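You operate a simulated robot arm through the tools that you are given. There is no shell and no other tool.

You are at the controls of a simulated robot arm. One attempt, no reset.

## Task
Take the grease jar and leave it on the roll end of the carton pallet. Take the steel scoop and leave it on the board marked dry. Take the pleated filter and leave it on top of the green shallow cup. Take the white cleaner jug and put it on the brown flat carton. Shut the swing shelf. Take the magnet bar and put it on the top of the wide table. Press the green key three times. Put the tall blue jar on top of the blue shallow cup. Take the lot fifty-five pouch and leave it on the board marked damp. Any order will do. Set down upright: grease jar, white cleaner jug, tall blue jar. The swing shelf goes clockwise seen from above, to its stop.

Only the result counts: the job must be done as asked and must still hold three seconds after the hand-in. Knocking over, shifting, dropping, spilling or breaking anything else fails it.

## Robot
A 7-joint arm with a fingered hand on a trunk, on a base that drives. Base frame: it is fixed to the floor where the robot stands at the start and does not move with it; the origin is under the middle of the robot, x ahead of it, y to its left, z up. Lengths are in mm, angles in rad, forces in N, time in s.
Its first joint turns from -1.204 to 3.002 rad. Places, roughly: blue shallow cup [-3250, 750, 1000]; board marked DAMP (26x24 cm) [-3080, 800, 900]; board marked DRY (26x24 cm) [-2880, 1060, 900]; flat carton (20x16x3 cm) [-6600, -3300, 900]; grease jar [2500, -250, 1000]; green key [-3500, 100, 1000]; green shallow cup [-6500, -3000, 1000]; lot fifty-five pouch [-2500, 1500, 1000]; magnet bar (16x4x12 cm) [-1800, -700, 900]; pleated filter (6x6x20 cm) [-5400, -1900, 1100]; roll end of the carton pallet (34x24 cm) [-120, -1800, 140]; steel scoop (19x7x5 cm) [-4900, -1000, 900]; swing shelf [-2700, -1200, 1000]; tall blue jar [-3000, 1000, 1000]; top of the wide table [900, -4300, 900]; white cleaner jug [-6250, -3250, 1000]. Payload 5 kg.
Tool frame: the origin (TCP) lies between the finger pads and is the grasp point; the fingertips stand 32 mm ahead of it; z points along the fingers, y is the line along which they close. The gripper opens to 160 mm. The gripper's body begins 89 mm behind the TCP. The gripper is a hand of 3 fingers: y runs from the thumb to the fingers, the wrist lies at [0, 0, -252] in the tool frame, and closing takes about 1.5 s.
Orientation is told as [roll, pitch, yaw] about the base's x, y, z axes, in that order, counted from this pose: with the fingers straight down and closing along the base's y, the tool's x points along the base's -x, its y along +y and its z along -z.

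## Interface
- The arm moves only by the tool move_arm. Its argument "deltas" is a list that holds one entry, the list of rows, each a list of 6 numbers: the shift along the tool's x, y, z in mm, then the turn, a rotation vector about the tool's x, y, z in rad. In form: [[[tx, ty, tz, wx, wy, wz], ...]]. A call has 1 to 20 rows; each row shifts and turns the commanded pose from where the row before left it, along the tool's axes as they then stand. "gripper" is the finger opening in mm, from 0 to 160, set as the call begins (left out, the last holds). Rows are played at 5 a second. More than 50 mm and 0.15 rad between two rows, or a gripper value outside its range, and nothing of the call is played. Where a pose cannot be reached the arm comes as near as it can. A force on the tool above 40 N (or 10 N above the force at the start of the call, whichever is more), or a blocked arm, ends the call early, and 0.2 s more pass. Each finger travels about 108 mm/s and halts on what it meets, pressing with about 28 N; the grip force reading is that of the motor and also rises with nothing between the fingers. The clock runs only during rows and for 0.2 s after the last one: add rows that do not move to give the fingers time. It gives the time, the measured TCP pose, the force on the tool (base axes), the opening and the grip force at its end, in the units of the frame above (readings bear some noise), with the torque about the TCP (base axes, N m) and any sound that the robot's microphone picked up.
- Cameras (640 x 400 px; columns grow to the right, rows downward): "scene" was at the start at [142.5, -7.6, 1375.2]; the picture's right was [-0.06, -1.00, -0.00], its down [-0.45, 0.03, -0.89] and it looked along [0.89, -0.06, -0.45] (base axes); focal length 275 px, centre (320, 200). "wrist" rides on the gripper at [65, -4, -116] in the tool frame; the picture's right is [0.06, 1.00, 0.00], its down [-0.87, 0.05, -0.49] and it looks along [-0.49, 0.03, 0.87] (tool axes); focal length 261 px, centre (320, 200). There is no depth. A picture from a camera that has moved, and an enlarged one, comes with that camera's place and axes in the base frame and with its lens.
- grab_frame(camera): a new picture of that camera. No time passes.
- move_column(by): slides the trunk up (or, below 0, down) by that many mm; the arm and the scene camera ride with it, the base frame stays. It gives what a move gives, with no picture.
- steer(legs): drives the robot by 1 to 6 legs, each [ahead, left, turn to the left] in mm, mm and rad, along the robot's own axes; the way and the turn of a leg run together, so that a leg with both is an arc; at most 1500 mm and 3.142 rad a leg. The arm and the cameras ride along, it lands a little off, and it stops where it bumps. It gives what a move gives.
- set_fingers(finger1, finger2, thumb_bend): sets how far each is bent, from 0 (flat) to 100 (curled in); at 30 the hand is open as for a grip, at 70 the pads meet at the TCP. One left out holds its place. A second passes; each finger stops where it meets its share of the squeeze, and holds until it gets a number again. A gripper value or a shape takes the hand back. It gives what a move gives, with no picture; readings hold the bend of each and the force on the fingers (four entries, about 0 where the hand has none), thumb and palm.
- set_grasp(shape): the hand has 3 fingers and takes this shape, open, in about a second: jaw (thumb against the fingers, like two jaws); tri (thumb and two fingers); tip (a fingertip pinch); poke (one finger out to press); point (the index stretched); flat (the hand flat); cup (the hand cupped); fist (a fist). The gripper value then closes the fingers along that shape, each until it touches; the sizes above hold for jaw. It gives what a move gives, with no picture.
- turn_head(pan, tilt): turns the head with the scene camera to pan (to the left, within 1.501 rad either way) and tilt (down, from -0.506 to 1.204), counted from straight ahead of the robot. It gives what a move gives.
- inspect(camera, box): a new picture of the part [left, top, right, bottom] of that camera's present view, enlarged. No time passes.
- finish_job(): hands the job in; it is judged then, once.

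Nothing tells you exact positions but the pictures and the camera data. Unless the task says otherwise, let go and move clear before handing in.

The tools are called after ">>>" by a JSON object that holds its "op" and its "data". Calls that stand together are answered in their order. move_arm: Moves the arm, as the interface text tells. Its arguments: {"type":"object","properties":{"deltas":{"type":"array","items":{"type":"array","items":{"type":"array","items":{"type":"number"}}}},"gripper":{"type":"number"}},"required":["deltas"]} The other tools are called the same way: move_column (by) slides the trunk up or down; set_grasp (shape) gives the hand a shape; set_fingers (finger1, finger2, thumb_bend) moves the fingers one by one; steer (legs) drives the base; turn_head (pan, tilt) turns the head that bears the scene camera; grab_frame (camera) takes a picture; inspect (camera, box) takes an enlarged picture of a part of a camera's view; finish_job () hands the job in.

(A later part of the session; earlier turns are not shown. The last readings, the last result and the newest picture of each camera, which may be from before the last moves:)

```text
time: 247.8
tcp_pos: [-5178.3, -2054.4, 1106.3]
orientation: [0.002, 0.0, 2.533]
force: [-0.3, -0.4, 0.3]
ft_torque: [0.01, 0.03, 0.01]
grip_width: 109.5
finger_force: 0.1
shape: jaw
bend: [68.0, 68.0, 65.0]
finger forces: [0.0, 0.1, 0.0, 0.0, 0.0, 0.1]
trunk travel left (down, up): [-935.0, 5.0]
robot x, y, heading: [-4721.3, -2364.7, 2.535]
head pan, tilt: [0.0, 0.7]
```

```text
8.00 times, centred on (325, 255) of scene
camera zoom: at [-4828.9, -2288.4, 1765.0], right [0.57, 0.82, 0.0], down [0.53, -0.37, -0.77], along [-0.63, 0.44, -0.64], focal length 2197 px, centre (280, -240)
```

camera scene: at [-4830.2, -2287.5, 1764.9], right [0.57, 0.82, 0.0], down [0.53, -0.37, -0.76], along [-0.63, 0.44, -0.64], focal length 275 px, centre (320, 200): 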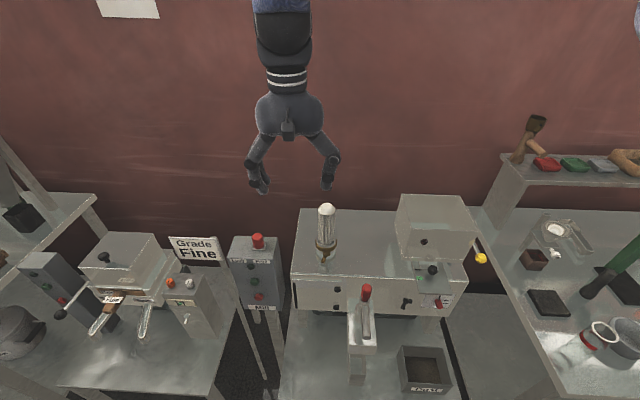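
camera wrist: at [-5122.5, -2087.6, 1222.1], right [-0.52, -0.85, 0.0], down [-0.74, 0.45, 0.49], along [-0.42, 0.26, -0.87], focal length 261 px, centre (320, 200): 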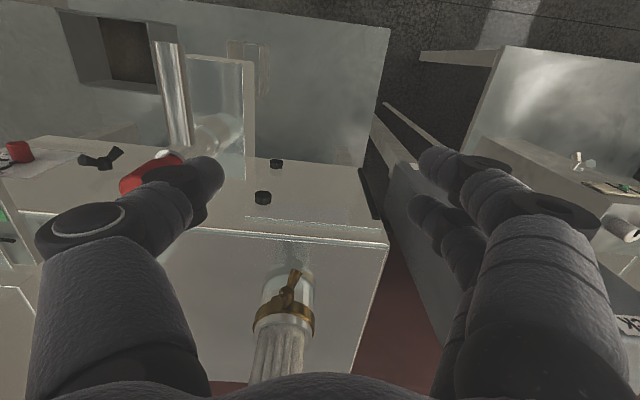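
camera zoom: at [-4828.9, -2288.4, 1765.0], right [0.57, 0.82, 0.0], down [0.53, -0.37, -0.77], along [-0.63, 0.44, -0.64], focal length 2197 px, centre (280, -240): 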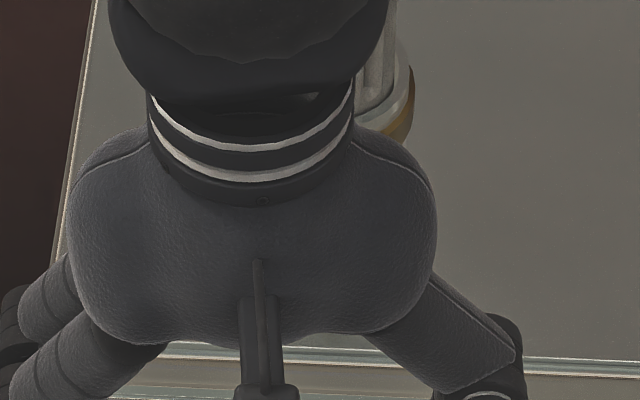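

The wing screw is clear now: its wings are about 24 mm long, the upper one leaning right. I'll loosen it counter-clockwise by pushing the upper wing to the left with the thumb, with the hand tilted away from the filter.

>>> {"op": "move_arm", "data": {"deltas": [[[0, 0, 0, 0, -0.15, 0], [0, 0, 0, 0, -0.15, 0], [-38.5, -2.75, 11.9, 0, 0, 0], [-38.5, -2.75, 11.9, 0, 0, 0], [-38.5, -2.75, 11.9, 0, 0, 0], [-38.5, -2.75, 11.9, 0, 0, 0], [0, 0, 0, 0, 0, 0]]], "gripper": 80}}

>>> {"op": "grab_frame", "data": {"camera": "wrist"}}

>>> {"op": "inspect", "data": {"camera": "scene", "box": [250, 170, 400, 290]}}

```text
time: 249.4
tcp_pos: [-5306.7, -1957.4, 1105.8]
orientation: [0.0, -0.303, 2.533]
force: [0.3, -0.4, -0.5]
ft_torque: [0.04, 0.02, 0.02]
grip_width: 80.5
finger_force: 0.0
shape: jaw
bend: [72.0, 72.0, 70.0]
finger forces: [0.0, 0.0, 0.1, 0.0, 0.1, 0.0]
trunk travel left (down, up): [-935.0, 5.0]
robot x, y, heading: [-4719.9, -2365.6, 2.532]
head pan, tilt: [0.0, 0.7]
```

```text
taken
camera wrist: at [-5225.8, -2008.8, 1197.7], right [-0.52, -0.85, -0.02], down [-0.59, 0.35, 0.73], along [-0.61, 0.39, -0.69], focal length 261 px, centre (320, 200)
```

wrist: 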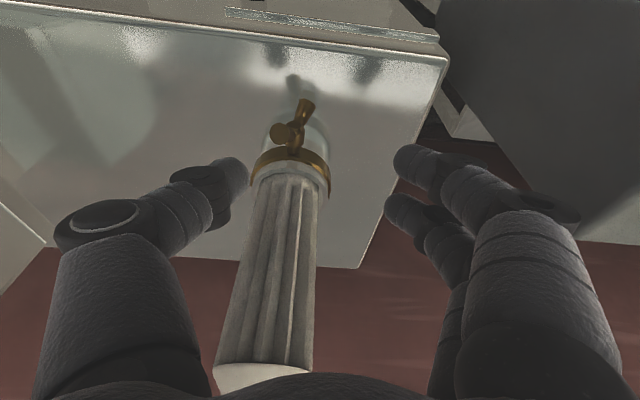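

```text
3.33 times, centred on (325, 230) of scene
camera zoom: at [-4828.7, -2289.1, 1765.1], right [0.57, 0.82, 0.0], down [0.53, -0.37, -0.77], along [-0.63, 0.44, -0.64], focal length 915 px, centre (303, 100)
```

zoom: 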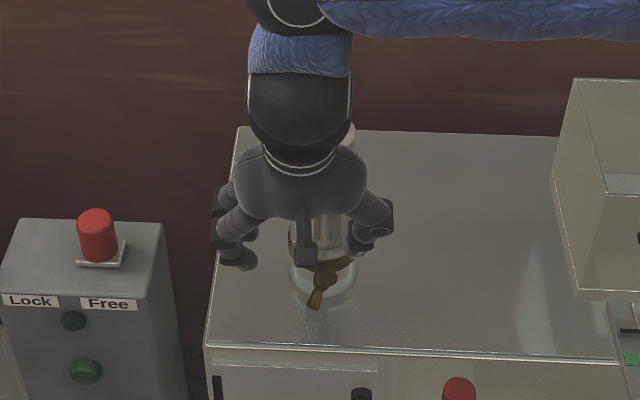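

>>> {"op": "move_arm", "data": {"deltas": [[[0, -6, 0, 0, 0, 0], [5.9, 0, 19.1, 0, 0, 0], [5.9, 0, 19.1, 0, 0, 0], [0, 0, 0, 0, 0, 0]]]}}

>>> {"op": "grab_frame", "data": {"camera": "wrist"}}

```text
time: 250.4
tcp_pos: [-5302.2, -1948.5, 1067.2]
orientation: [0.002, -0.303, 2.533]
force: [-1.2, 0.2, -0.4]
ft_torque: [0.0, -0.02, 0.02]
grip_width: 80.9
finger_force: 0.1
shape: jaw
bend: [72.0, 72.0, 70.0]
finger forces: [0.0, 0.0, 0.0, 0.0, 0.1, 0.0]
trunk travel left (down, up): [-935.0, 5.0]
robot x, y, heading: [-4723.1, -2365.3, 2.535]
head pan, tilt: [0.0, 0.7]
```

```text
taken
camera wrist: at [-5220.9, -2000.5, 1158.0], right [-0.52, -0.85, -0.02], down [-0.59, 0.35, 0.73], along [-0.61, 0.39, -0.69], focal length 261 px, centre (320, 200)
```

wrist: 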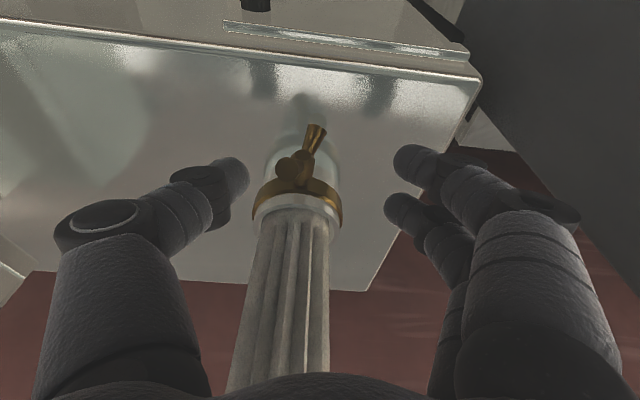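

>>> {"op": "move_arm", "data": {"deltas": [[[3.8, 0, 12.4, 0, 0, 0], [0, 7, 0, 0, 0, 0], [0, 7, 0, 0, 0, 0], [0, 0, 0, 0, 0, 0]]]}}

>>> {"op": "inspect", "data": {"camera": "wrist", "box": [180, 80, 420, 260]}}

```text
time: 251.4
tcp_pos: [-5311.4, -1960.6, 1054.2]
orientation: [0.001, -0.302, 2.532]
force: [-0.2, 0.5, -0.5]
ft_torque: [0.03, 0.0, -0.02]
grip_width: 81.3
finger_force: 0.0
shape: jaw
bend: [72.0, 72.0, 70.0]
finger forces: [0.0, 0.1, 0.0, 0.1, 0.6, 0.0]
trunk travel left (down, up): [-935.0, 5.0]
robot x, y, heading: [-4717.7, -2363.7, 2.535]
head pan, tilt: [0.0, 0.7]
```

```text
2.22 times, centred on (300, 170) of wrist
camera zoom: at [-5229.5, -2012.5, 1144.6], right [-0.52, -0.85, -0.02], down [-0.59, 0.35, 0.73], along [-0.61, 0.39, -0.69], focal length 579 px, centre (364, 267)
```

zoom: 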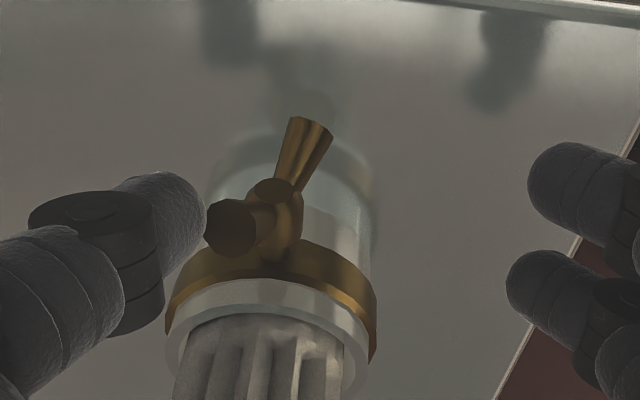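

>>> {"op": "move_arm", "data": {"deltas": [[[0, 6, 0, 0, 0, 0], [0, 6, 0, 0, 0, 0], [0, 0, 0, 0, 0, 0]]]}}

>>> {"op": "inspect", "data": {"camera": "wrist", "box": [180, 80, 420, 260]}}

```text
time: 252.2
tcp_pos: [-5318.5, -1971.0, 1053.2]
orientation: [0.001, -0.303, 2.533]
force: [0.5, 1.0, 0.9]
ft_torque: [0.08, -0.01, 0.01]
grip_width: 82.5
finger_force: 0.0
shape: jaw
bend: [72.0, 72.0, 70.0]
finger forces: [0.0, 0.0, 0.0, 0.0, 1.5, 0.0]
trunk travel left (down, up): [-935.0, 5.0]
robot x, y, heading: [-4718.0, -2360.7, 2.533]
head pan, tilt: [0.0, 0.7]
```

```text
2.22 times, centred on (300, 170) of wrist
camera zoom: at [-5236.2, -2021.9, 1145.3], right [-0.52, -0.85, -0.02], down [-0.59, 0.35, 0.73], along [-0.61, 0.39, -0.69], focal length 579 px, centre (364, 267)
```

zoom: 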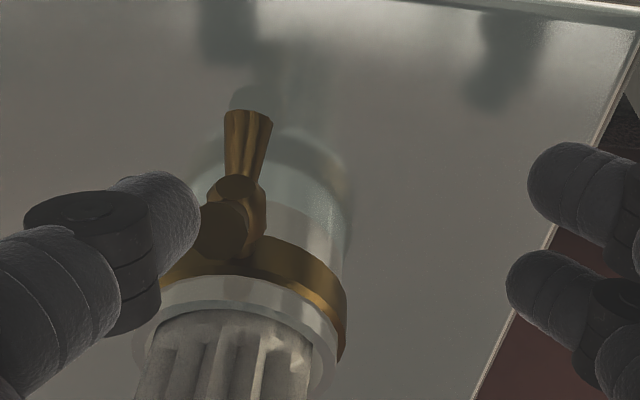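

The screw turns easily. I'll keep pushing.

>>> {"op": "move_arm", "data": {"deltas": [[[0, 6, 0, 0, 0, 0], [0, 6, 0, 0, 0, 0], [0, 6, 0, 0, 0, 0], [0, 0, 0, 0, 0, 0]]]}}

>>> {"op": "inspect", "data": {"camera": "wrist", "box": [180, 80, 420, 260]}}

>>> {"op": "move_arm", "data": {"deltas": [[[0, 6, 0, 0, 0, 0], [0, 6, 0, 0, 0, 0], [0, 0, 0, 0, 0, 0]]]}}

>>> {"op": "inspect", "data": {"camera": "wrist", "box": [180, 80, 420, 260]}}

```text
time: 253.2
tcp_pos: [-5327.8, -1984.3, 1054.5]
orientation: [0.002, -0.3, 2.532]
force: [1.9, 1.2, -0.2]
ft_torque: [0.08, -0.08, -0.02]
grip_width: 82.8
finger_force: 0.1
shape: jaw
bend: [72.0, 72.0, 70.0]
finger forces: [0.0, 0.1, 0.0, 0.0, 1.4, 0.0]
trunk travel left (down, up): [-935.0, 5.0]
robot x, y, heading: [-4720.7, -2364.7, 2.534]
head pan, tilt: [0.0, 0.7]
```

```text
2.22 times, centred on (300, 170) of wrist
camera zoom: at [-5245.7, -2035.7, 1145.6], right [-0.52, -0.85, -0.02], down [-0.59, 0.35, 0.73], along [-0.61, 0.39, -0.69], focal length 579 px, centre (364, 267)
```

zoom: 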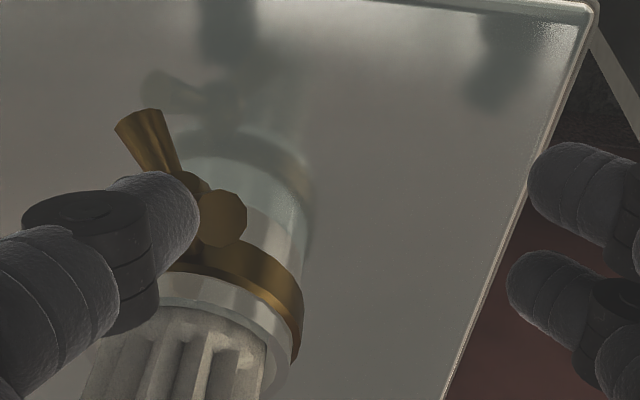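

```text
time: 254.0
tcp_pos: [-5334.6, -1993.0, 1054.6]
orientation: [0.002, -0.3, 2.532]
force: [0.9, 1.1, 0.2]
ft_torque: [0.08, -0.05, -0.03]
grip_width: 82.7
finger_force: 0.1
shape: jaw
bend: [72.0, 72.0, 70.0]
finger forces: [0.1, 0.0, 0.0, 0.0, 1.3, 0.0]
trunk travel left (down, up): [-935.0, 5.0]
robot x, y, heading: [-4721.8, -2363.9, 2.534]
head pan, tilt: [0.0, 0.7]
```

```text
2.22 times, centred on (300, 170) of wrist
camera zoom: at [-5251.5, -2044.7, 1145.5], right [-0.52, -0.85, -0.02], down [-0.59, 0.35, 0.73], along [-0.61, 0.39, -0.69], focal length 579 px, centre (364, 267)
```

zoom: 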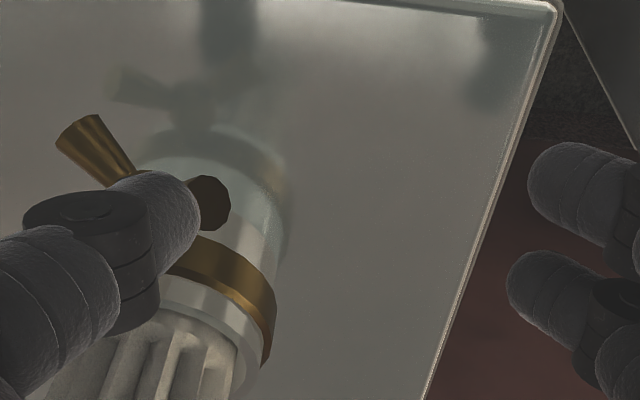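

>>> {"op": "move_arm", "data": {"deltas": [[[0, 6, 0, 0, 0, 0], [0, 6, 0, 0, 0, 0], [0, 0, 0, 0, 0, 0]]]}}

>>> {"op": "inspect", "data": {"camera": "wrist", "box": [120, 60, 420, 260]}}

>>> {"op": "inspect", "data": {"camera": "scene", "box": [250, 190, 400, 290]}}

```text
time: 254.8
tcp_pos: [-5336.7, -1998.0, 1053.9]
orientation: [-0.005, -0.3, 2.53]
force: [17.2, 15.7, 7.0]
ft_torque: [-0.86, 0.76, 0.46]
grip_width: 76.8
finger_force: 0.1
shape: jaw
bend: [72.0, 72.0, 70.0]
finger forces: [7.6, 14.4, 0.0, 0.1, 1.7, 0.1]
trunk travel left (down, up): [-935.0, 5.0]
robot x, y, heading: [-4719.5, -2360.5, 2.522]
head pan, tilt: [0.0, 0.7]
stopped in row 3: the force on the tool passed its limit at 41 N (the readings are from after the stop); the commanded pose is now the measured one
```

```text
2.00 times, centred on (270, 160) of wrist
camera zoom: at [-5255.0, -2050.4, 1145.6], right [-0.53, -0.85, -0.02], down [-0.59, 0.35, 0.73], along [-0.61, 0.4, -0.69], focal length 521 px, centre (420, 280)
```

zoom: 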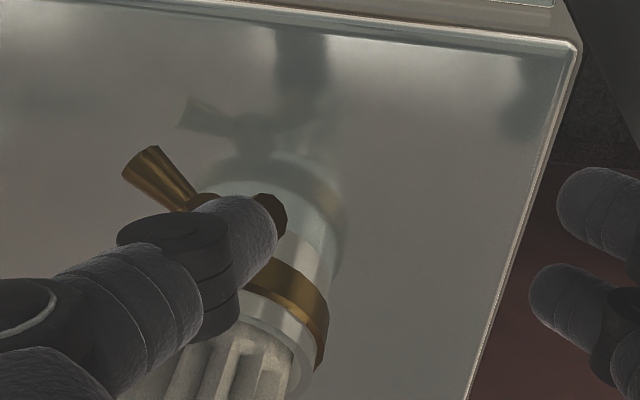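

```text
4.00 times, centred on (325, 240) of scene
camera zoom: at [-4826.9, -2286.3, 1765.0], right [0.57, 0.82, 0.0], down [0.53, -0.37, -0.77], along [-0.63, 0.44, -0.64], focal length 1098 px, centre (300, 40)
```

zoom: 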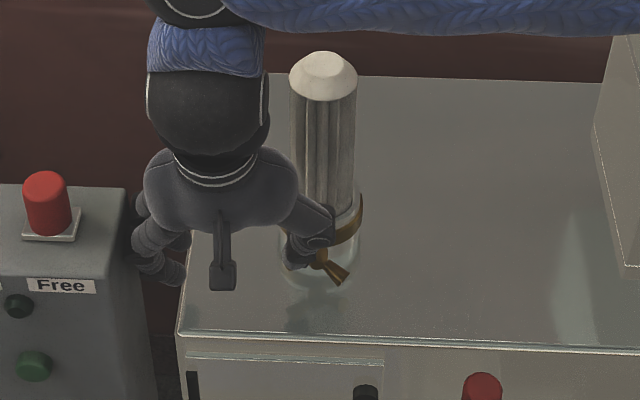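

The fingers met the mill box on the left; backing off right away and rising to check everything.

>>> {"op": "move_arm", "data": {"deltas": [[[0, -8, 0, 0, 0, 0], [0, -8, 0, 0, 0, 0], [0, 0, 0, 0, 0, 0]]]}}

>>> {"op": "move_arm", "data": {"deltas": [[[-6, 0, -19, 0, 0, 0], [-12, 0, -38, 0, 0, 0], [-6, 0, -38, 0, 0, 0], [20, 0, -38, 0, 0, 0], [0, 0, 0, 0, 0, 0]]]}}

>>> {"op": "inspect", "data": {"camera": "scene", "box": [220, 190, 380, 310]}}

>>> {"op": "grab_frame", "data": {"camera": "wrist"}}

```text
time: 255.6
tcp_pos: [-5328.8, -1988.3, 1052.4]
orientation: [-0.002, -0.3, 2.529]
force: [0.2, -0.3, 0.1]
ft_torque: [0.01, -0.04, 0.02]
grip_width: 79.6
finger_force: 0.2
shape: jaw
bend: [72.0, 72.0, 70.0]
finger forces: [0.0, 0.1, 0.0, 0.0, 0.1, 0.0]
trunk travel left (down, up): [-935.0, 5.0]
robot x, y, heading: [-4724.1, -2362.9, 2.532]
head pan, tilt: [0.0, 0.7]
```

```text
time: 256.8
tcp_pos: [-5299.8, -2003.0, 1183.8]
orientation: [-0.001, -0.301, 2.531]
force: [0.3, 0.3, -0.7]
ft_torque: [0.01, -0.04, 0.02]
grip_width: 79.7
finger_force: 0.0
shape: jaw
bend: [72.0, 72.0, 70.0]
finger forces: [0.0, 0.0, 0.0, 0.0, 0.0, 0.0]
trunk travel left (down, up): [-935.0, 5.0]
robot x, y, heading: [-4717.2, -2357.6, 2.53]
head pan, tilt: [0.0, 0.7]
```

```text
3.33 times, centred on (300, 250) of scene
camera zoom: at [-4830.0, -2286.1, 1764.8], right [0.57, 0.82, 0.0], down [0.53, -0.37, -0.76], along [-0.63, 0.44, -0.65], focal length 915 px, centre (387, 33)
```

zoom: 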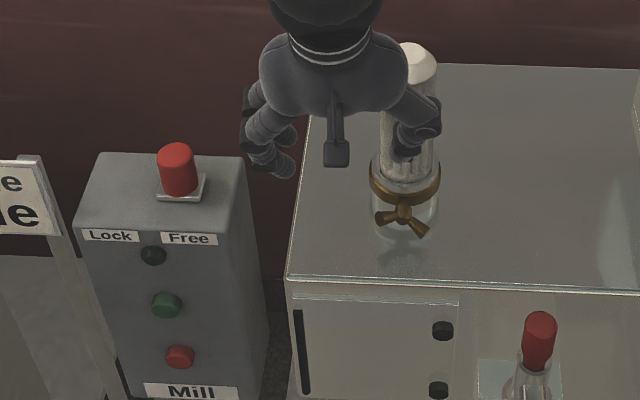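

```text
taken
camera wrist: at [-5218.7, -2056.3, 1274.7], right [-0.52, -0.85, -0.02], down [-0.59, 0.35, 0.73], along [-0.61, 0.39, -0.69], focal length 261 px, centre (320, 200)
```

wrist: 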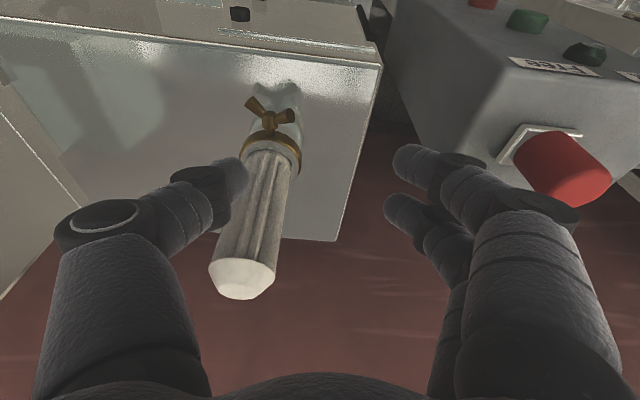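

The wings have turned about 90° and the mill box has not moved. I'll go back over the filter and test whether it is free.

>>> {"op": "move_arm", "data": {"deltas": [[[-12, 0, -38, 0, 0, 0], [-12, 0, -38, 0, 0, 0], [-12, 0, -38, 0, 0, 0], [0, 0, 0, 0, 0.15, 0], [0, 0, 0, 0, 0.151, 0], [0, 0, 0, 0, 0, 0]]], "gripper": 110}}

```text
time: 258.2
tcp_pos: [-5300.8, -2009.9, 1301.2]
orientation: [-0.001, 0.001, 2.532]
force: [0.5, 0.4, 0.1]
ft_torque: [0.01, 0.03, 0.01]
grip_width: 109.6
finger_force: 0.0
shape: jaw
bend: [68.0, 68.0, 65.0]
finger forces: [0.0, 0.0, 0.0, 0.0, 0.1, 0.1]
trunk travel left (down, up): [-935.0, 5.0]
robot x, y, heading: [-4719.5, -2364.8, 2.528]
head pan, tilt: [0.0, 0.7]
```

>>> {"op": "move_arm", "data": {"deltas": [[[-35, -22, 0, 0, 0, 0], [-35, -22, 0, 0, 0, 0], [-36, -22, 0, 0, 0, 0], [0, 0, 40, 0, 0, 0], [0, 0, 40, 0, 0, 0], [0, 0, 40, 0, 0, 0], [0, 0, 33, 0, 0, 0], [0, 0, 0, 0, 0, 0]]]}}

>>> {"op": "move_arm", "data": {"deltas": [[[0, 0, 0, 0, 0, 0], [0, 0, 0, 0, 0, 0], [0, 0, 0, 0, 0, 0], [0, 0, 0, 0, 0, 0], [0, 0, 0, 0, 0, 0], [0, 0, 0, 0, 0, 0], [0, 0, 0, 0, 0, 0]]], "gripper": 30}}

>>> {"op": "move_arm", "data": {"deltas": [[[0, 0, -4, 0, 0, 0], [0, 0, -4, 0, 0, 0], [0, 0, -4, 0, 0, 0], [0, 0, 0, 0, 0, 0]]]}}

```text
time: 260.0
tcp_pos: [-5349.6, -1894.2, 1148.9]
orientation: [-0.002, -0.003, 2.53]
force: [1.3, 0.5, -0.9]
ft_torque: [0.02, 0.0, 0.02]
grip_width: 109.5
finger_force: 0.1
shape: jaw
bend: [68.0, 68.0, 65.0]
finger forces: [0.1, 0.1, 0.1, 0.1, 0.1, 0.0]
trunk travel left (down, up): [-935.0, 5.0]
robot x, y, heading: [-4714.2, -2362.6, 2.529]
head pan, tilt: [0.0, 0.7]
```

```text
time: 261.6
tcp_pos: [-5350.3, -1893.9, 1150.4]
orientation: [-0.001, 0.001, 2.53]
force: [-0.5, -0.3, 0.0]
ft_torque: [-0.04, -0.02, 0.0]
grip_width: 41.5
finger_force: 28.5
shape: jaw
bend: [73.0, 73.0, 70.0]
finger forces: [10.9, 13.0, 0.0, 0.0, 24.1, 0.1]
trunk travel left (down, up): [-935.0, 5.0]
robot x, y, heading: [-4719.2, -2362.7, 2.527]
head pan, tilt: [0.0, 0.7]
```

```text
time: 262.6
tcp_pos: [-5351.0, -1892.4, 1160.4]
orientation: [-0.001, -0.002, 2.531]
force: [-0.1, 0.6, -1.7]
ft_torque: [0.01, -0.03, -0.01]
grip_width: 41.6
finger_force: 28.1
shape: jaw
bend: [73.0, 73.0, 70.0]
finger forces: [11.0, 12.9, 0.0, 0.1, 24.1, 0.0]
trunk travel left (down, up): [-935.0, 5.0]
robot x, y, heading: [-4723.1, -2366.4, 2.533]
head pan, tilt: [0.0, 0.7]
```

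Free now: only about 2 N at 12 mm of lift. Continuing straight up slowly.

>>> {"op": "move_arm", "data": {"deltas": [[[0, 0, -8, 0, 0, 0], [0, 0, -8, 0, 0, 0], [0, 0, -8, 0, 0, 0], [0, 0, -10, 0, 0, 0], [0, 0, -10, 0, 0, 0], [0, 0, -10, 0, 0, 0], [0, 0, 0, 0, 0, 0]]]}}

>>> {"op": "inspect", "data": {"camera": "scene", "box": [250, 150, 400, 280]}}

```text
time: 264.2
tcp_pos: [-5349.1, -1891.3, 1214.7]
orientation: [-0.002, 0.0, 2.53]
force: [0.9, -0.6, -1.5]
ft_torque: [-0.05, -0.02, -0.01]
grip_width: 41.6
finger_force: 27.8
shape: jaw
bend: [73.0, 73.0, 70.0]
finger forces: [11.2, 13.1, 0.1, 0.0, 24.1, 0.1]
trunk travel left (down, up): [-935.0, 5.0]
robot x, y, heading: [-4718.2, -2366.0, 2.525]
head pan, tilt: [0.0, 0.7]
```

```text
3.08 times, centred on (325, 215) of scene
camera zoom: at [-4828.9, -2286.8, 1764.9], right [0.57, 0.82, 0.0], down [0.53, -0.37, -0.76], along [-0.63, 0.44, -0.64], focal length 845 px, centre (305, 154)
```

zoom: 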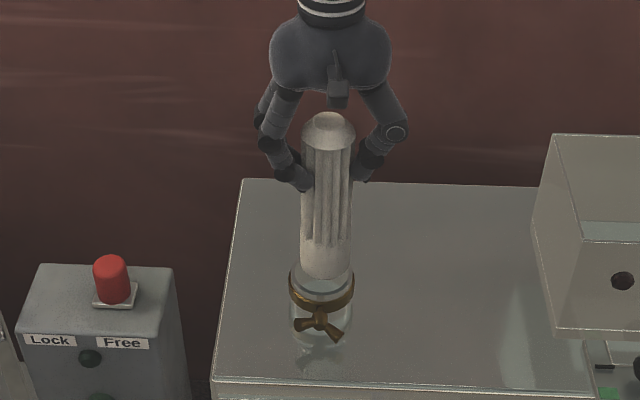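

>>> {"op": "move_arm", "data": {"deltas": [[[0, 0, -20, 0, 0, 0], [0, 0, -40, 0, 0, 0], [0, 0, -40, 0, 0, 0], [0, 0, -40, 0, 0, 0], [0, 0, -40, 0, 0, 0], [0, 0, -30, 0, 0, 0], [0, 0, 0, 0, 0, 0]]]}}

>>> {"op": "grab_frame", "data": {"camera": "scene"}}

```text
time: 265.8
tcp_pos: [-5349.1, -1892.8, 1424.6]
orientation: [0.001, 0.003, 2.532]
force: [-0.3, -1.1, -2.1]
ft_torque: [0.01, -0.05, -0.01]
grip_width: 41.2
finger_force: 28.3
shape: jaw
bend: [73.0, 73.0, 70.0]
finger forces: [11.7, 13.3, 0.0, 0.1, 24.0, 0.0]
trunk travel left (down, up): [-935.0, 5.0]
robot x, y, heading: [-4717.1, -2363.1, 2.535]
head pan, tilt: [0.0, 0.7]
```

```text
taken
camera scene: at [-4829.5, -2286.2, 1764.8], right [0.57, 0.82, 0.0], down [0.53, -0.37, -0.76], along [-0.63, 0.44, -0.64], focal length 275 px, centre (320, 200)
```

scene: 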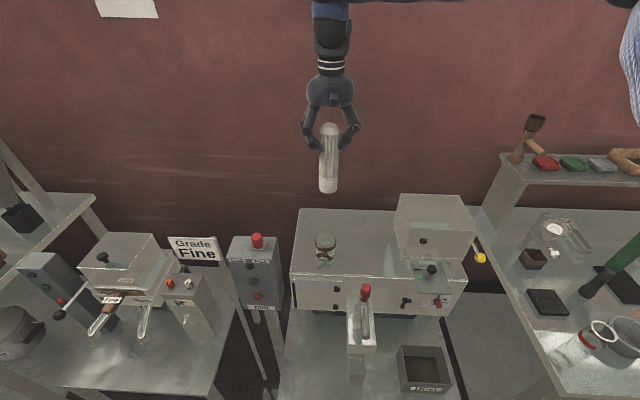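

The filter is out. Retracting the arm and moving left along the benches to the corner table.

>>> {"op": "move_arm", "data": {"deltas": [[[45, 0, 0, 0, 0, 0], [45, 0, 0, 0, 0, 0], [45, 0, 0, 0, 0, 0], [45, 0, 0, 0, 0, 0], [45, 0, 0, 0, 0, 0], [30, 0, 0, 0, 0, 0], [0, 0, 0, 0, 0, 0]]]}}

>>> {"op": "steer", "data": {"legs": [[0, 1000, 0]]}}

>>> {"op": "turn_head", "data": {"pan": 0.4, "tilt": 0.5}}

>>> {"op": "grab_frame", "data": {"camera": "scene"}}

```text
time: 267.4
tcp_pos: [-5142.5, -2039.8, 1425.5]
orientation: [-0.003, -0.001, 2.531]
force: [0.3, 0.9, -1.1]
ft_torque: [0.0, -0.05, -0.02]
grip_width: 41.3
finger_force: 28.1
shape: jaw
bend: [73.0, 73.0, 70.0]
finger forces: [12.0, 13.3, 0.0, 0.0, 23.8, 0.1]
trunk travel left (down, up): [-935.0, 5.0]
robot x, y, heading: [-4719.9, -2365.2, 2.532]
head pan, tilt: [0.0, 0.7]
```

```text
time: 272.7
tcp_pos: [-5728.6, -2896.7, 1425.5]
orientation: [-0.002, 0.0, 2.547]
force: [0.7, 0.2, -1.8]
ft_torque: [-0.01, 0.02, 0.0]
grip_width: 41.2
finger_force: 27.7
shape: jaw
bend: [73.0, 73.0, 70.0]
finger forces: [12.1, 13.3, 0.0, 0.0, 23.8, 0.1]
trunk travel left (down, up): [-935.0, 5.0]
robot x, y, heading: [-5298.0, -3209.7, 2.549]
head pan, tilt: [0.0, 0.7]
```

```text
time: 273.6
tcp_pos: [-5728.8, -2896.2, 1425.8]
orientation: [-0.002, -0.001, 2.548]
force: [0.0, -0.3, -1.6]
ft_torque: [-0.03, -0.01, -0.04]
grip_width: 41.5
finger_force: 28.0
shape: jaw
bend: [73.0, 73.0, 70.0]
finger forces: [12.0, 13.3, 0.0, 0.0, 23.8, 0.1]
trunk travel left (down, up): [-935.0, 5.0]
robot x, y, heading: [-5297.4, -3214.1, 2.549]
head pan, tilt: [0.4, 0.499]
```

```text
taken
camera scene: at [-5430.2, -3166.1, 1782.6], right [0.19, 0.98, 0.0], down [0.47, -0.09, -0.88], along [-0.86, 0.17, -0.48], focal length 275 px, centre (320, 200)
```

scene: 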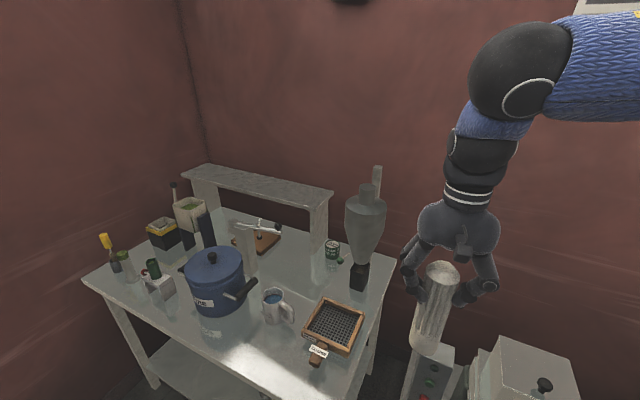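

>>> {"op": "inspect", "data": {"camera": "scene", "box": [80, 180, 400, 380]}}

>>> {"op": "inspect", "data": {"camera": "scene", "box": [220, 200, 380, 350]}}

```text
2.00 times, centred on (240, 280) of scene
camera zoom: at [-5430.2, -3166.1, 1782.6], right [0.19, 0.98, 0.0], down [0.47, -0.09, -0.88], along [-0.86, 0.17, -0.48], focal length 549 px, centre (480, 40)
```

zoom: 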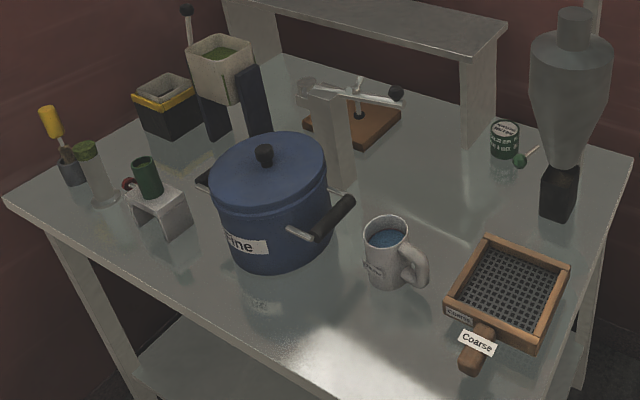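

```text
2.67 times, centred on (300, 275) of scene
camera zoom: at [-5430.2, -3166.1, 1782.6], right [0.19, 0.98, 0.0], down [0.47, -0.09, -0.88], along [-0.86, 0.17, -0.48], focal length 732 px, centre (373, 0)
```

zoom: 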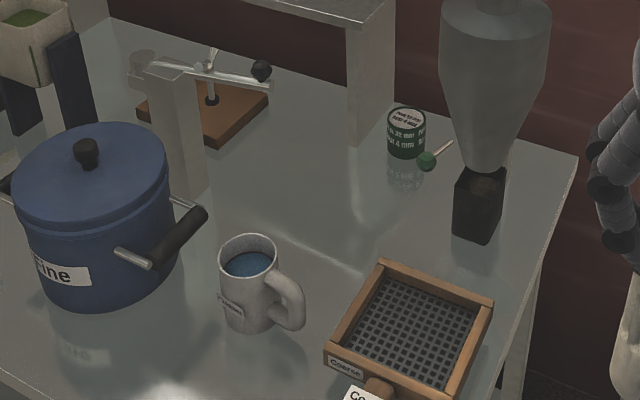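

>>> {"op": "inspect", "data": {"camera": "scene", "box": [315, 230, 355, 275]}}

>>> {"op": "inspect", "data": {"camera": "scene", "box": [225, 205, 300, 270]}}

>>> {"op": "inspect", "data": {"camera": "scene", "box": [250, 275, 310, 330]}}

```text
8.89 times, centred on (335, 252) of scene
camera zoom: at [-5430.2, -3166.1, 1782.6], right [0.19, 0.98, 0.0], down [0.47, -0.09, -0.88], along [-0.86, 0.17, -0.48], focal length 2441 px, centre (187, -267)
```

zoom: 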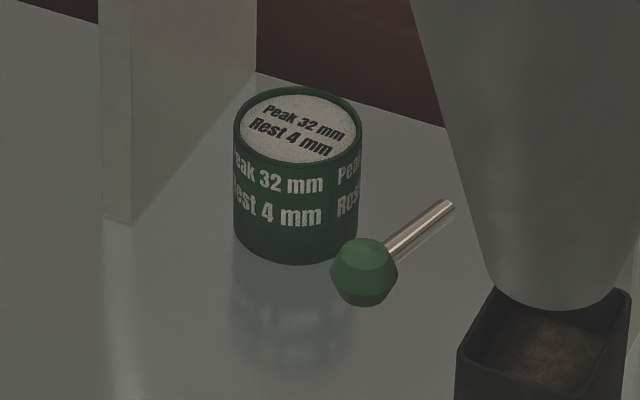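

```text
6.15 times, centred on (262, 238) of scene
camera zoom: at [-5430.2, -3166.1, 1782.6], right [0.19, 0.98, 0.0], down [0.47, -0.09, -0.88], along [-0.86, 0.17, -0.48], focal length 1690 px, centre (674, -31)
```

zoom: 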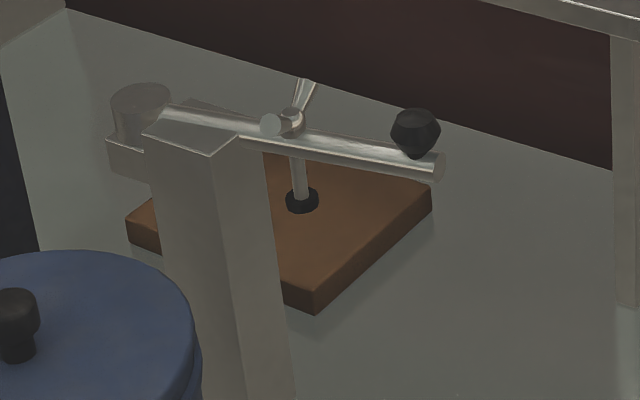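

```text
7.27 times, centred on (280, 302) of scene
camera zoom: at [-5430.2, -3166.1, 1782.6], right [0.19, 0.98, 0.0], down [0.47, -0.09, -0.88], along [-0.86, 0.17, -0.48], focal length 1997 px, centre (611, -546)
```

zoom: 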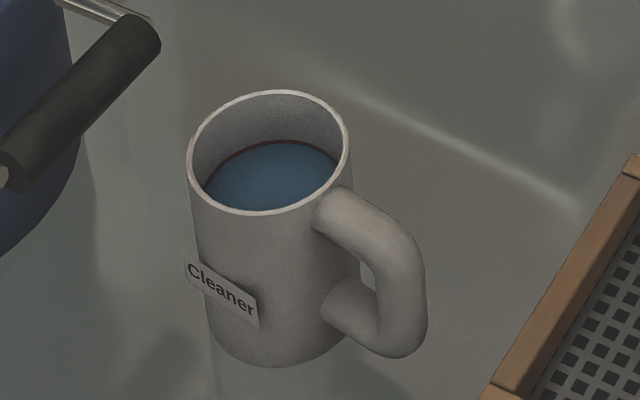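

I see the corner table: green cup marked "Peak 32 / Rest 4 mm" near the back, the Cleaner jug in front, and a brown flat carton under a hold-down clamp. Moving left to face the cup and measuring again.

>>> {"op": "steer", "data": {"legs": [[70, 456, 0]]}}

>>> {"op": "turn_head", "data": {"pan": 0.25, "tilt": 0.65}}

>>> {"op": "grab_frame", "data": {"camera": "scene"}}

>>> {"op": "grab_frame", "data": {"camera": "wrist"}}

```text
time: 276.4
tcp_pos: [-6040.8, -3232.1, 1425.9]
orientation: [-0.002, 0.0, 2.548]
force: [-0.5, -0.4, -2.4]
ft_torque: [0.0, -0.02, 0.0]
grip_width: 41.2
finger_force: 27.9
shape: jaw
bend: [73.0, 73.0, 70.0]
finger forces: [11.9, 13.4, 0.0, 0.0, 23.8, 0.0]
trunk travel left (down, up): [-935.0, 5.0]
robot x, y, heading: [-5609.8, -3545.0, 2.548]
head pan, tilt: [0.4, 0.499]
```

```text
time: 277.1
tcp_pos: [-6042.1, -3232.1, 1426.5]
orientation: [-0.003, 0.0, 2.544]
force: [1.1, -1.1, -1.7]
ft_torque: [0.01, -0.03, 0.02]
grip_width: 41.3
finger_force: 28.2
shape: jaw
bend: [73.0, 73.0, 70.0]
finger forces: [12.0, 13.5, 0.0, 0.0, 24.0, 0.1]
trunk travel left (down, up): [-935.0, 5.0]
robot x, y, heading: [-5612.1, -3547.7, 2.554]
head pan, tilt: [0.25, 0.649]
```

```text
taken
camera scene: at [-5735.0, -3492.7, 1769.3], right [0.34, 0.94, 0.0], down [0.57, -0.2, -0.8], along [-0.75, 0.27, -0.6], focal length 275 px, centre (320, 200)
```

scene: 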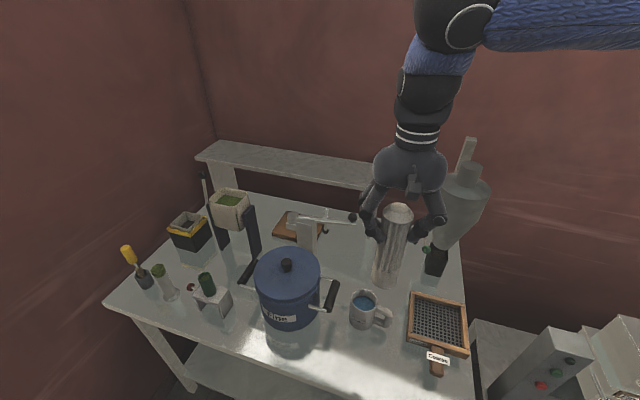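

```text
taken
camera wrist: at [-5984.5, -3266.0, 1541.6], right [-0.51, -0.86, 0.0], down [-0.75, 0.44, 0.49], along [-0.42, 0.25, -0.87], focal length 261 px, centre (320, 200)
```

wrist: 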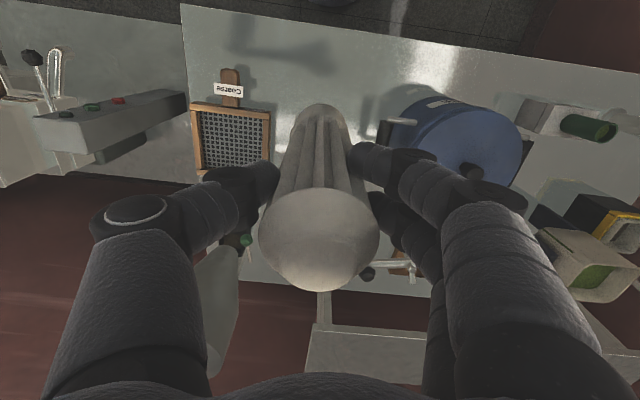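

>>> {"op": "move_arm", "data": {"deltas": [[[0, 45, 0, 0, 0, 0], [0, 45, 0, 0, 0, 0], [0, 45, 0, 0, 0, 0], [0, 45, 0, 0, 0, 0], [0, 45, 0, 0, 0, 0], [0, 0, 0, 0, 0, 0]]]}}

>>> {"op": "grab_frame", "data": {"camera": "scene"}}

>>> {"op": "grab_frame", "data": {"camera": "wrist"}}

```text
time: 278.5
tcp_pos: [-6165.2, -3419.8, 1424.2]
orientation: [0.0, 0.0, 2.548]
force: [0.4, 0.3, -1.7]
ft_torque: [-0.05, -0.02, 0.03]
grip_width: 41.1
finger_force: 27.7
shape: jaw
bend: [73.0, 73.0, 70.0]
finger forces: [12.1, 13.7, 0.0, 0.0, 24.1, 0.0]
trunk travel left (down, up): [-935.0, 5.0]
robot x, y, heading: [-5614.8, -3548.7, 2.547]
head pan, tilt: [0.25, 0.649]
```

```text
taken
camera scene: at [-5733.0, -3489.8, 1769.3], right [0.34, 0.94, 0.0], down [0.57, -0.21, -0.8], along [-0.75, 0.27, -0.6], focal length 275 px, centre (320, 200)
```

scene: 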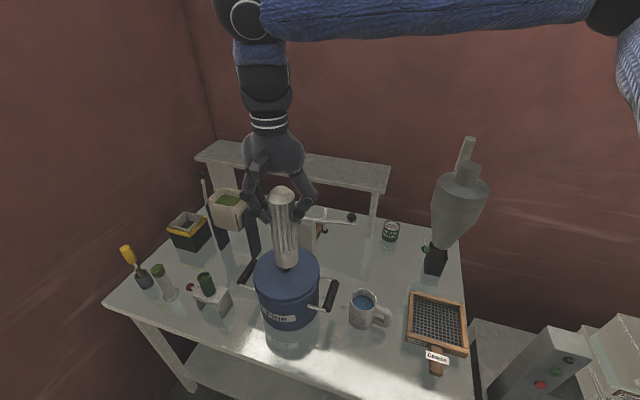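

```text
taken
camera wrist: at [-6109.0, -3452.6, 1540.4], right [-0.51, -0.86, 0.0], down [-0.75, 0.44, 0.49], along [-0.42, 0.25, -0.87], focal length 261 px, centre (320, 200)
```

wrist: 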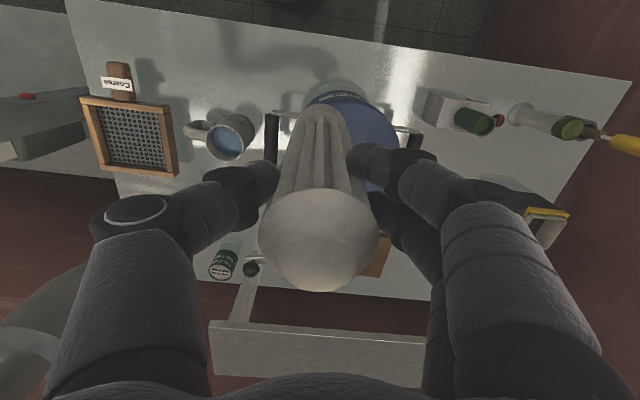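

>>> {"op": "inspect", "data": {"camera": "scene", "box": [350, 200, 440, 260]}}

>>> {"op": "inspect", "data": {"camera": "wrist", "box": [190, 230, 290, 300]}}

```text
6.67 times, centred on (395, 230) of scene
camera zoom: at [-5733.0, -3489.8, 1769.3], right [0.34, 0.94, 0.0], down [0.57, -0.21, -0.8], along [-0.75, 0.27, -0.6], focal length 1831 px, centre (-180, 0)
```

zoom: 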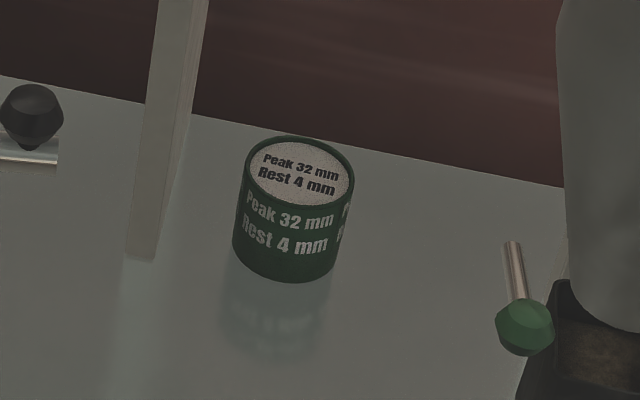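

```text
5.71 times, centred on (240, 265) of wrist
camera zoom: at [-6109.0, -3452.6, 1540.4], right [-0.51, -0.86, 0.0], down [-0.75, 0.44, 0.49], along [-0.42, 0.25, -0.87], focal length 1489 px, centre (777, -171)
```

zoom: 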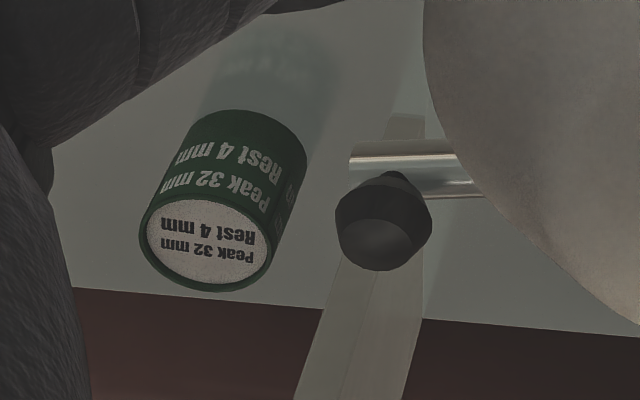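

>>> {"op": "inspect", "data": {"camera": "scene", "box": [240, 170, 330, 290]}}

```text
3.33 times, centred on (285, 230) of scene
camera zoom: at [-5733.0, -3489.8, 1769.3], right [0.34, 0.94, 0.0], down [0.57, -0.21, -0.8], along [-0.75, 0.27, -0.6], focal length 915 px, centre (437, 100)
```

zoom: 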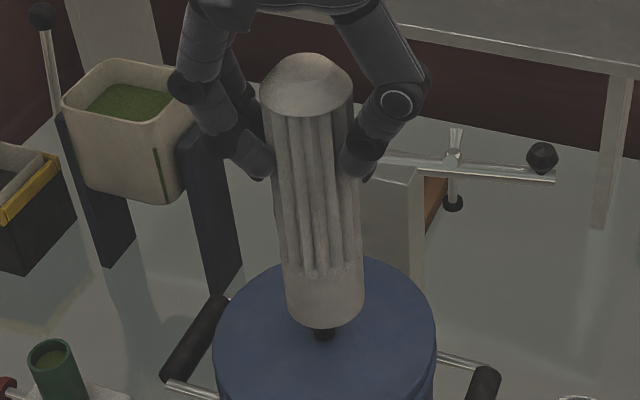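

>>> {"op": "steer", "data": {"legs": [[105, 0, 0]]}}

```text
time: 279.6
tcp_pos: [-6256.0, -3360.4, 1423.9]
orientation: [-0.003, 0.0, 2.549]
force: [0.1, 0.1, -1.4]
ft_torque: [-0.01, -0.03, 0.0]
grip_width: 41.2
finger_force: 28.5
shape: jaw
bend: [73.0, 73.0, 70.0]
finger forces: [12.2, 13.9, 0.0, 0.0, 24.1, 0.0]
trunk travel left (down, up): [-935.0, 5.0]
robot x, y, heading: [-5706.0, -3490.2, 2.544]
head pan, tilt: [0.25, 0.649]
```

>>> {"op": "move_arm", "data": {"deltas": [[[-41.1, -27.1, 0, 0, 0, 0], [-41.1, -27.1, 0, 0, 0, 0], [-41.1, -27.1, 0, 0, 0, 0], [-41.1, -27.1, 0, 0, 0, 0], [-41.1, -27.1, 0, 0, 0, 0], [-41.1, -27.1, 0, 0, 0, 0], [-41.1, -27.1, 0, 0, 0, 0], [-41.1, -27.1, 0, 0, 0, 0], [-41.1, -27.1, 0, 0, 0, 0], [-41.1, -27.1, 0, 0, 0, 0], [0, 0, 0, 0, 0, 0]]]}}

>>> {"op": "grab_frame", "data": {"camera": "scene"}}

>>> {"op": "grab_frame", "data": {"camera": "wrist"}}

```text
time: 282.0
tcp_pos: [-6443.8, -2910.0, 1424.6]
orientation: [-0.001, -0.002, 2.548]
force: [0.5, -0.2, -0.8]
ft_torque: [-0.01, 0.01, 0.01]
grip_width: 40.7
finger_force: 27.9
shape: jaw
bend: [73.0, 73.0, 70.0]
finger forces: [12.8, 13.6, 0.0, 0.0, 23.7, 0.0]
trunk travel left (down, up): [-935.0, 5.0]
robot x, y, heading: [-5697.8, -3485.8, 2.543]
head pan, tilt: [0.25, 0.649]
```

```text
taken
camera scene: at [-5823.0, -3432.7, 1769.4], right [0.34, 0.94, 0.0], down [0.57, -0.2, -0.8], along [-0.75, 0.27, -0.6], focal length 275 px, centre (320, 200)
```

scene: 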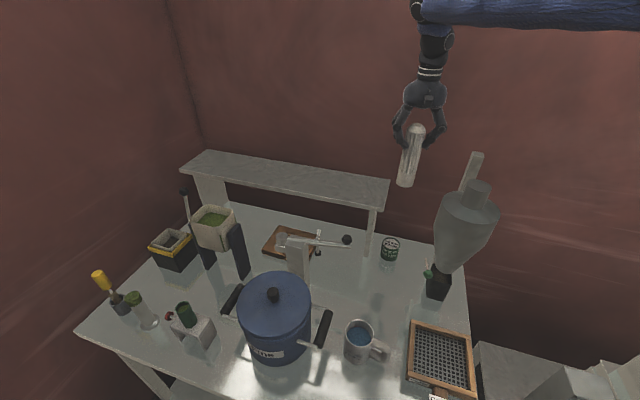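

```text
taken
camera wrist: at [-6386.9, -2943.4, 1540.8], right [-0.51, -0.86, 0.0], down [-0.75, 0.44, 0.49], along [-0.42, 0.25, -0.87], focal length 261 px, centre (320, 200)
```

wrist: 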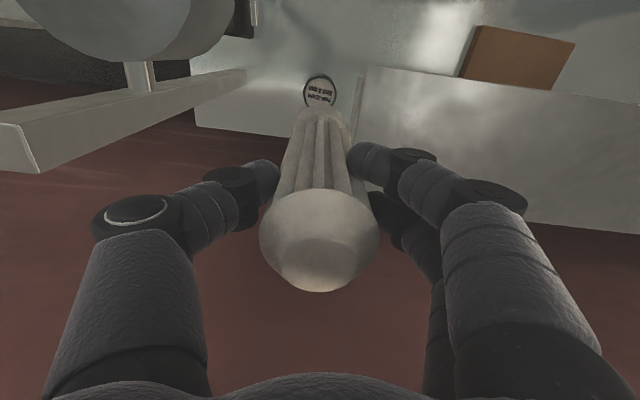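

The cup stands right beside the end of a raised shelf, so with this hand direction a finger would hit the board. I'll turn the hand 90° so the thumb goes to the wall side and the fingers to my side.

>>> {"op": "move_arm", "data": {"deltas": [[[0, 0, 0, 0, 0, -0.14], [0, 0, 0, 0, 0, -0.14], [0, 0, 0, 0, 0, -0.14], [0, 0, 0, 0, 0, -0.14], [0, 0, 0, 0, 0, -0.14], [0, 0, 0, 0, 0, -0.14], [0, 0, 0, 0, 0, -0.14], [0, 0, 0, 0, 0, -0.14], [0, 0, 0, 0, 0, -0.14], [0, 0, 0, 0, 0, -0.14], [0, 0, 0, 0, 0, -0.14], [0, 0, 0, 0, 0, 0]]]}}

>>> {"op": "grab_frame", "data": {"camera": "scene"}}

>>> {"op": "grab_frame", "data": {"camera": "wrist"}}

```text
time: 284.6
tcp_pos: [-6444.6, -2906.8, 1425.1]
orientation: [0.0, 0.003, -2.195]
force: [0.2, 0.3, -1.9]
ft_torque: [0.05, -0.01, 0.01]
grip_width: 40.9
finger_force: 27.5
shape: jaw
bend: [73.0, 73.0, 70.0]
finger forces: [12.7, 13.6, 0.0, 0.1, 23.5, 0.0]
trunk travel left (down, up): [-935.0, 5.0]
robot x, y, heading: [-5702.0, -3488.0, 2.546]
head pan, tilt: [0.25, 0.649]
```

```text
taken
camera scene: at [-5824.0, -3431.9, 1769.3], right [0.34, 0.94, 0.0], down [0.57, -0.2, -0.8], along [-0.75, 0.27, -0.6], focal length 275 px, centre (320, 200)
```

scene: 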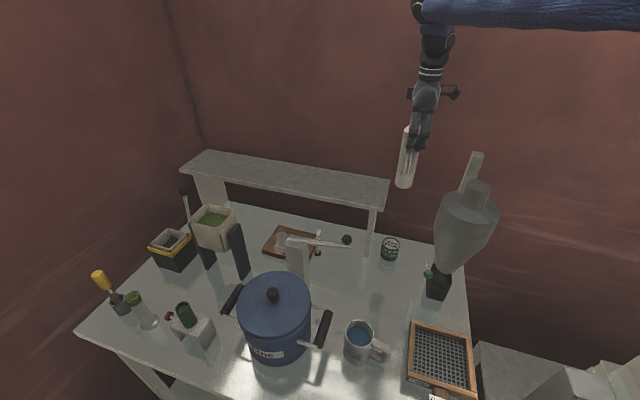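

```text
taken
camera wrist: at [-6409.6, -2850.9, 1540.3], right [0.85, -0.53, 0.0], down [-0.46, -0.74, 0.49], along [-0.26, -0.41, -0.87], focal length 261 px, centre (320, 200)
```

wrist: 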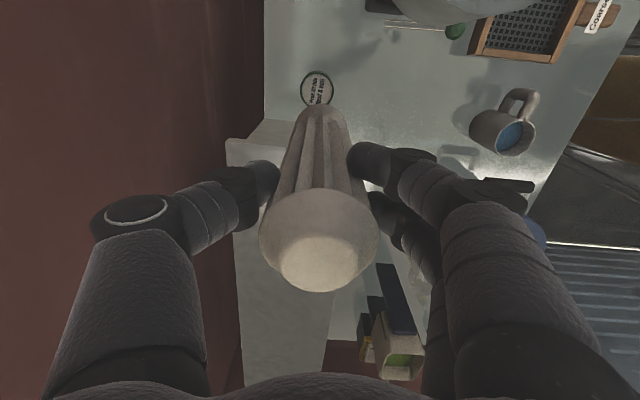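

>>> {"op": "move_arm", "data": {"deltas": [[[0, 0, 0, 0, 0, 0.14], [0, 0, 0, 0, 0, 0.14], [0, 0, 0, 0, 0, 0.14], [0, 0, 0, 0, 0, 0.14], [0, 0, 0, 0, 0, 0.14], [0, 0, 0, 0, 0, 0.13], [0, 0, 40, 0, 0, 0], [0, 0, 40, 0, 0, 0], [0, 0, 40, 0, 0, 0], [0, 0, 0, 0, 0, 0]]]}}

>>> {"op": "grab_frame", "data": {"camera": "wrist"}}

>>> {"op": "inspect", "data": {"camera": "scene", "box": [340, 110, 480, 300]}}

```text
time: 286.8
tcp_pos: [-6446.3, -2907.6, 1304.6]
orientation: [-0.002, 0.001, -3.026]
force: [-0.4, -0.3, -1.8]
ft_torque: [0.02, -0.02, -0.04]
grip_width: 41.2
finger_force: 28.0
shape: jaw
bend: [73.0, 73.0, 70.0]
finger forces: [12.7, 13.7, 0.0, 0.1, 23.7, 0.0]
trunk travel left (down, up): [-935.0, 5.0]
robot x, y, heading: [-5703.8, -3489.7, 2.55]
head pan, tilt: [0.25, 0.649]
```

```text
taken
camera wrist: at [-6380.3, -2895.4, 1419.7], right [0.18, -0.98, 0.0], down [-0.86, -0.15, 0.49], along [-0.48, -0.09, -0.87], focal length 261 px, centre (320, 200)
```

wrist: 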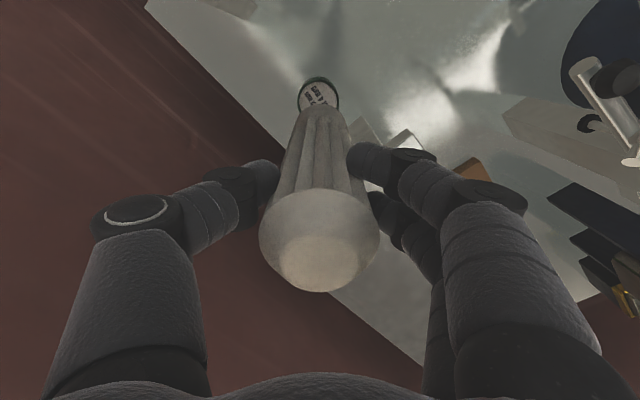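

```text
2.11 times, centred on (410, 205) of scene
camera zoom: at [-5823.5, -3432.2, 1769.3], right [0.34, 0.94, 0.0], down [0.57, -0.2, -0.8], along [-0.75, 0.27, -0.6], focal length 578 px, centre (130, 190)
```

zoom: 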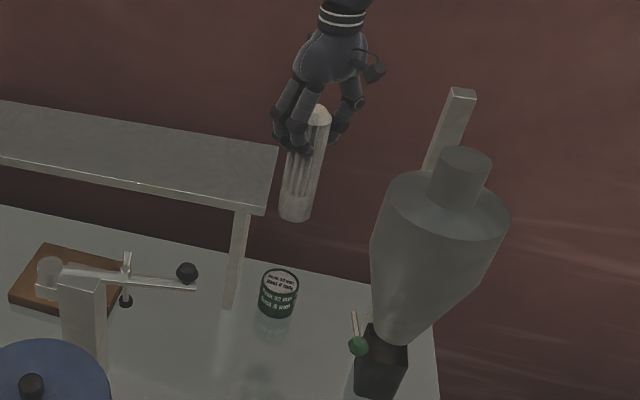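

>>> {"op": "inspect", "data": {"camera": "wrist", "box": [260, 60, 460, 320]}}

```text
1.54 times, centred on (360, 190) of wrist
camera zoom: at [-6380.3, -2895.4, 1419.7], right [0.18, -0.98, 0.0], down [-0.86, -0.15, 0.49], along [-0.48, -0.09, -0.87], focal length 401 px, centre (258, 215)
```

zoom: 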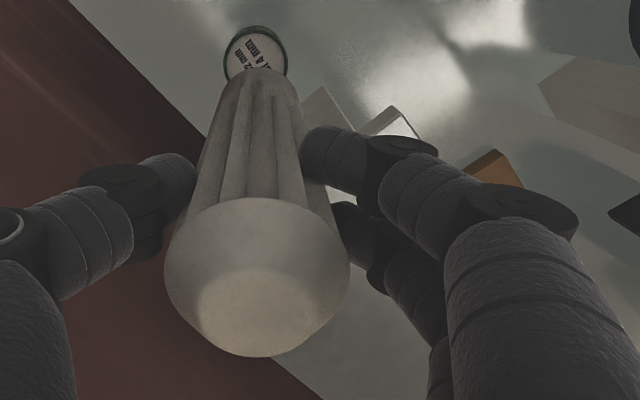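

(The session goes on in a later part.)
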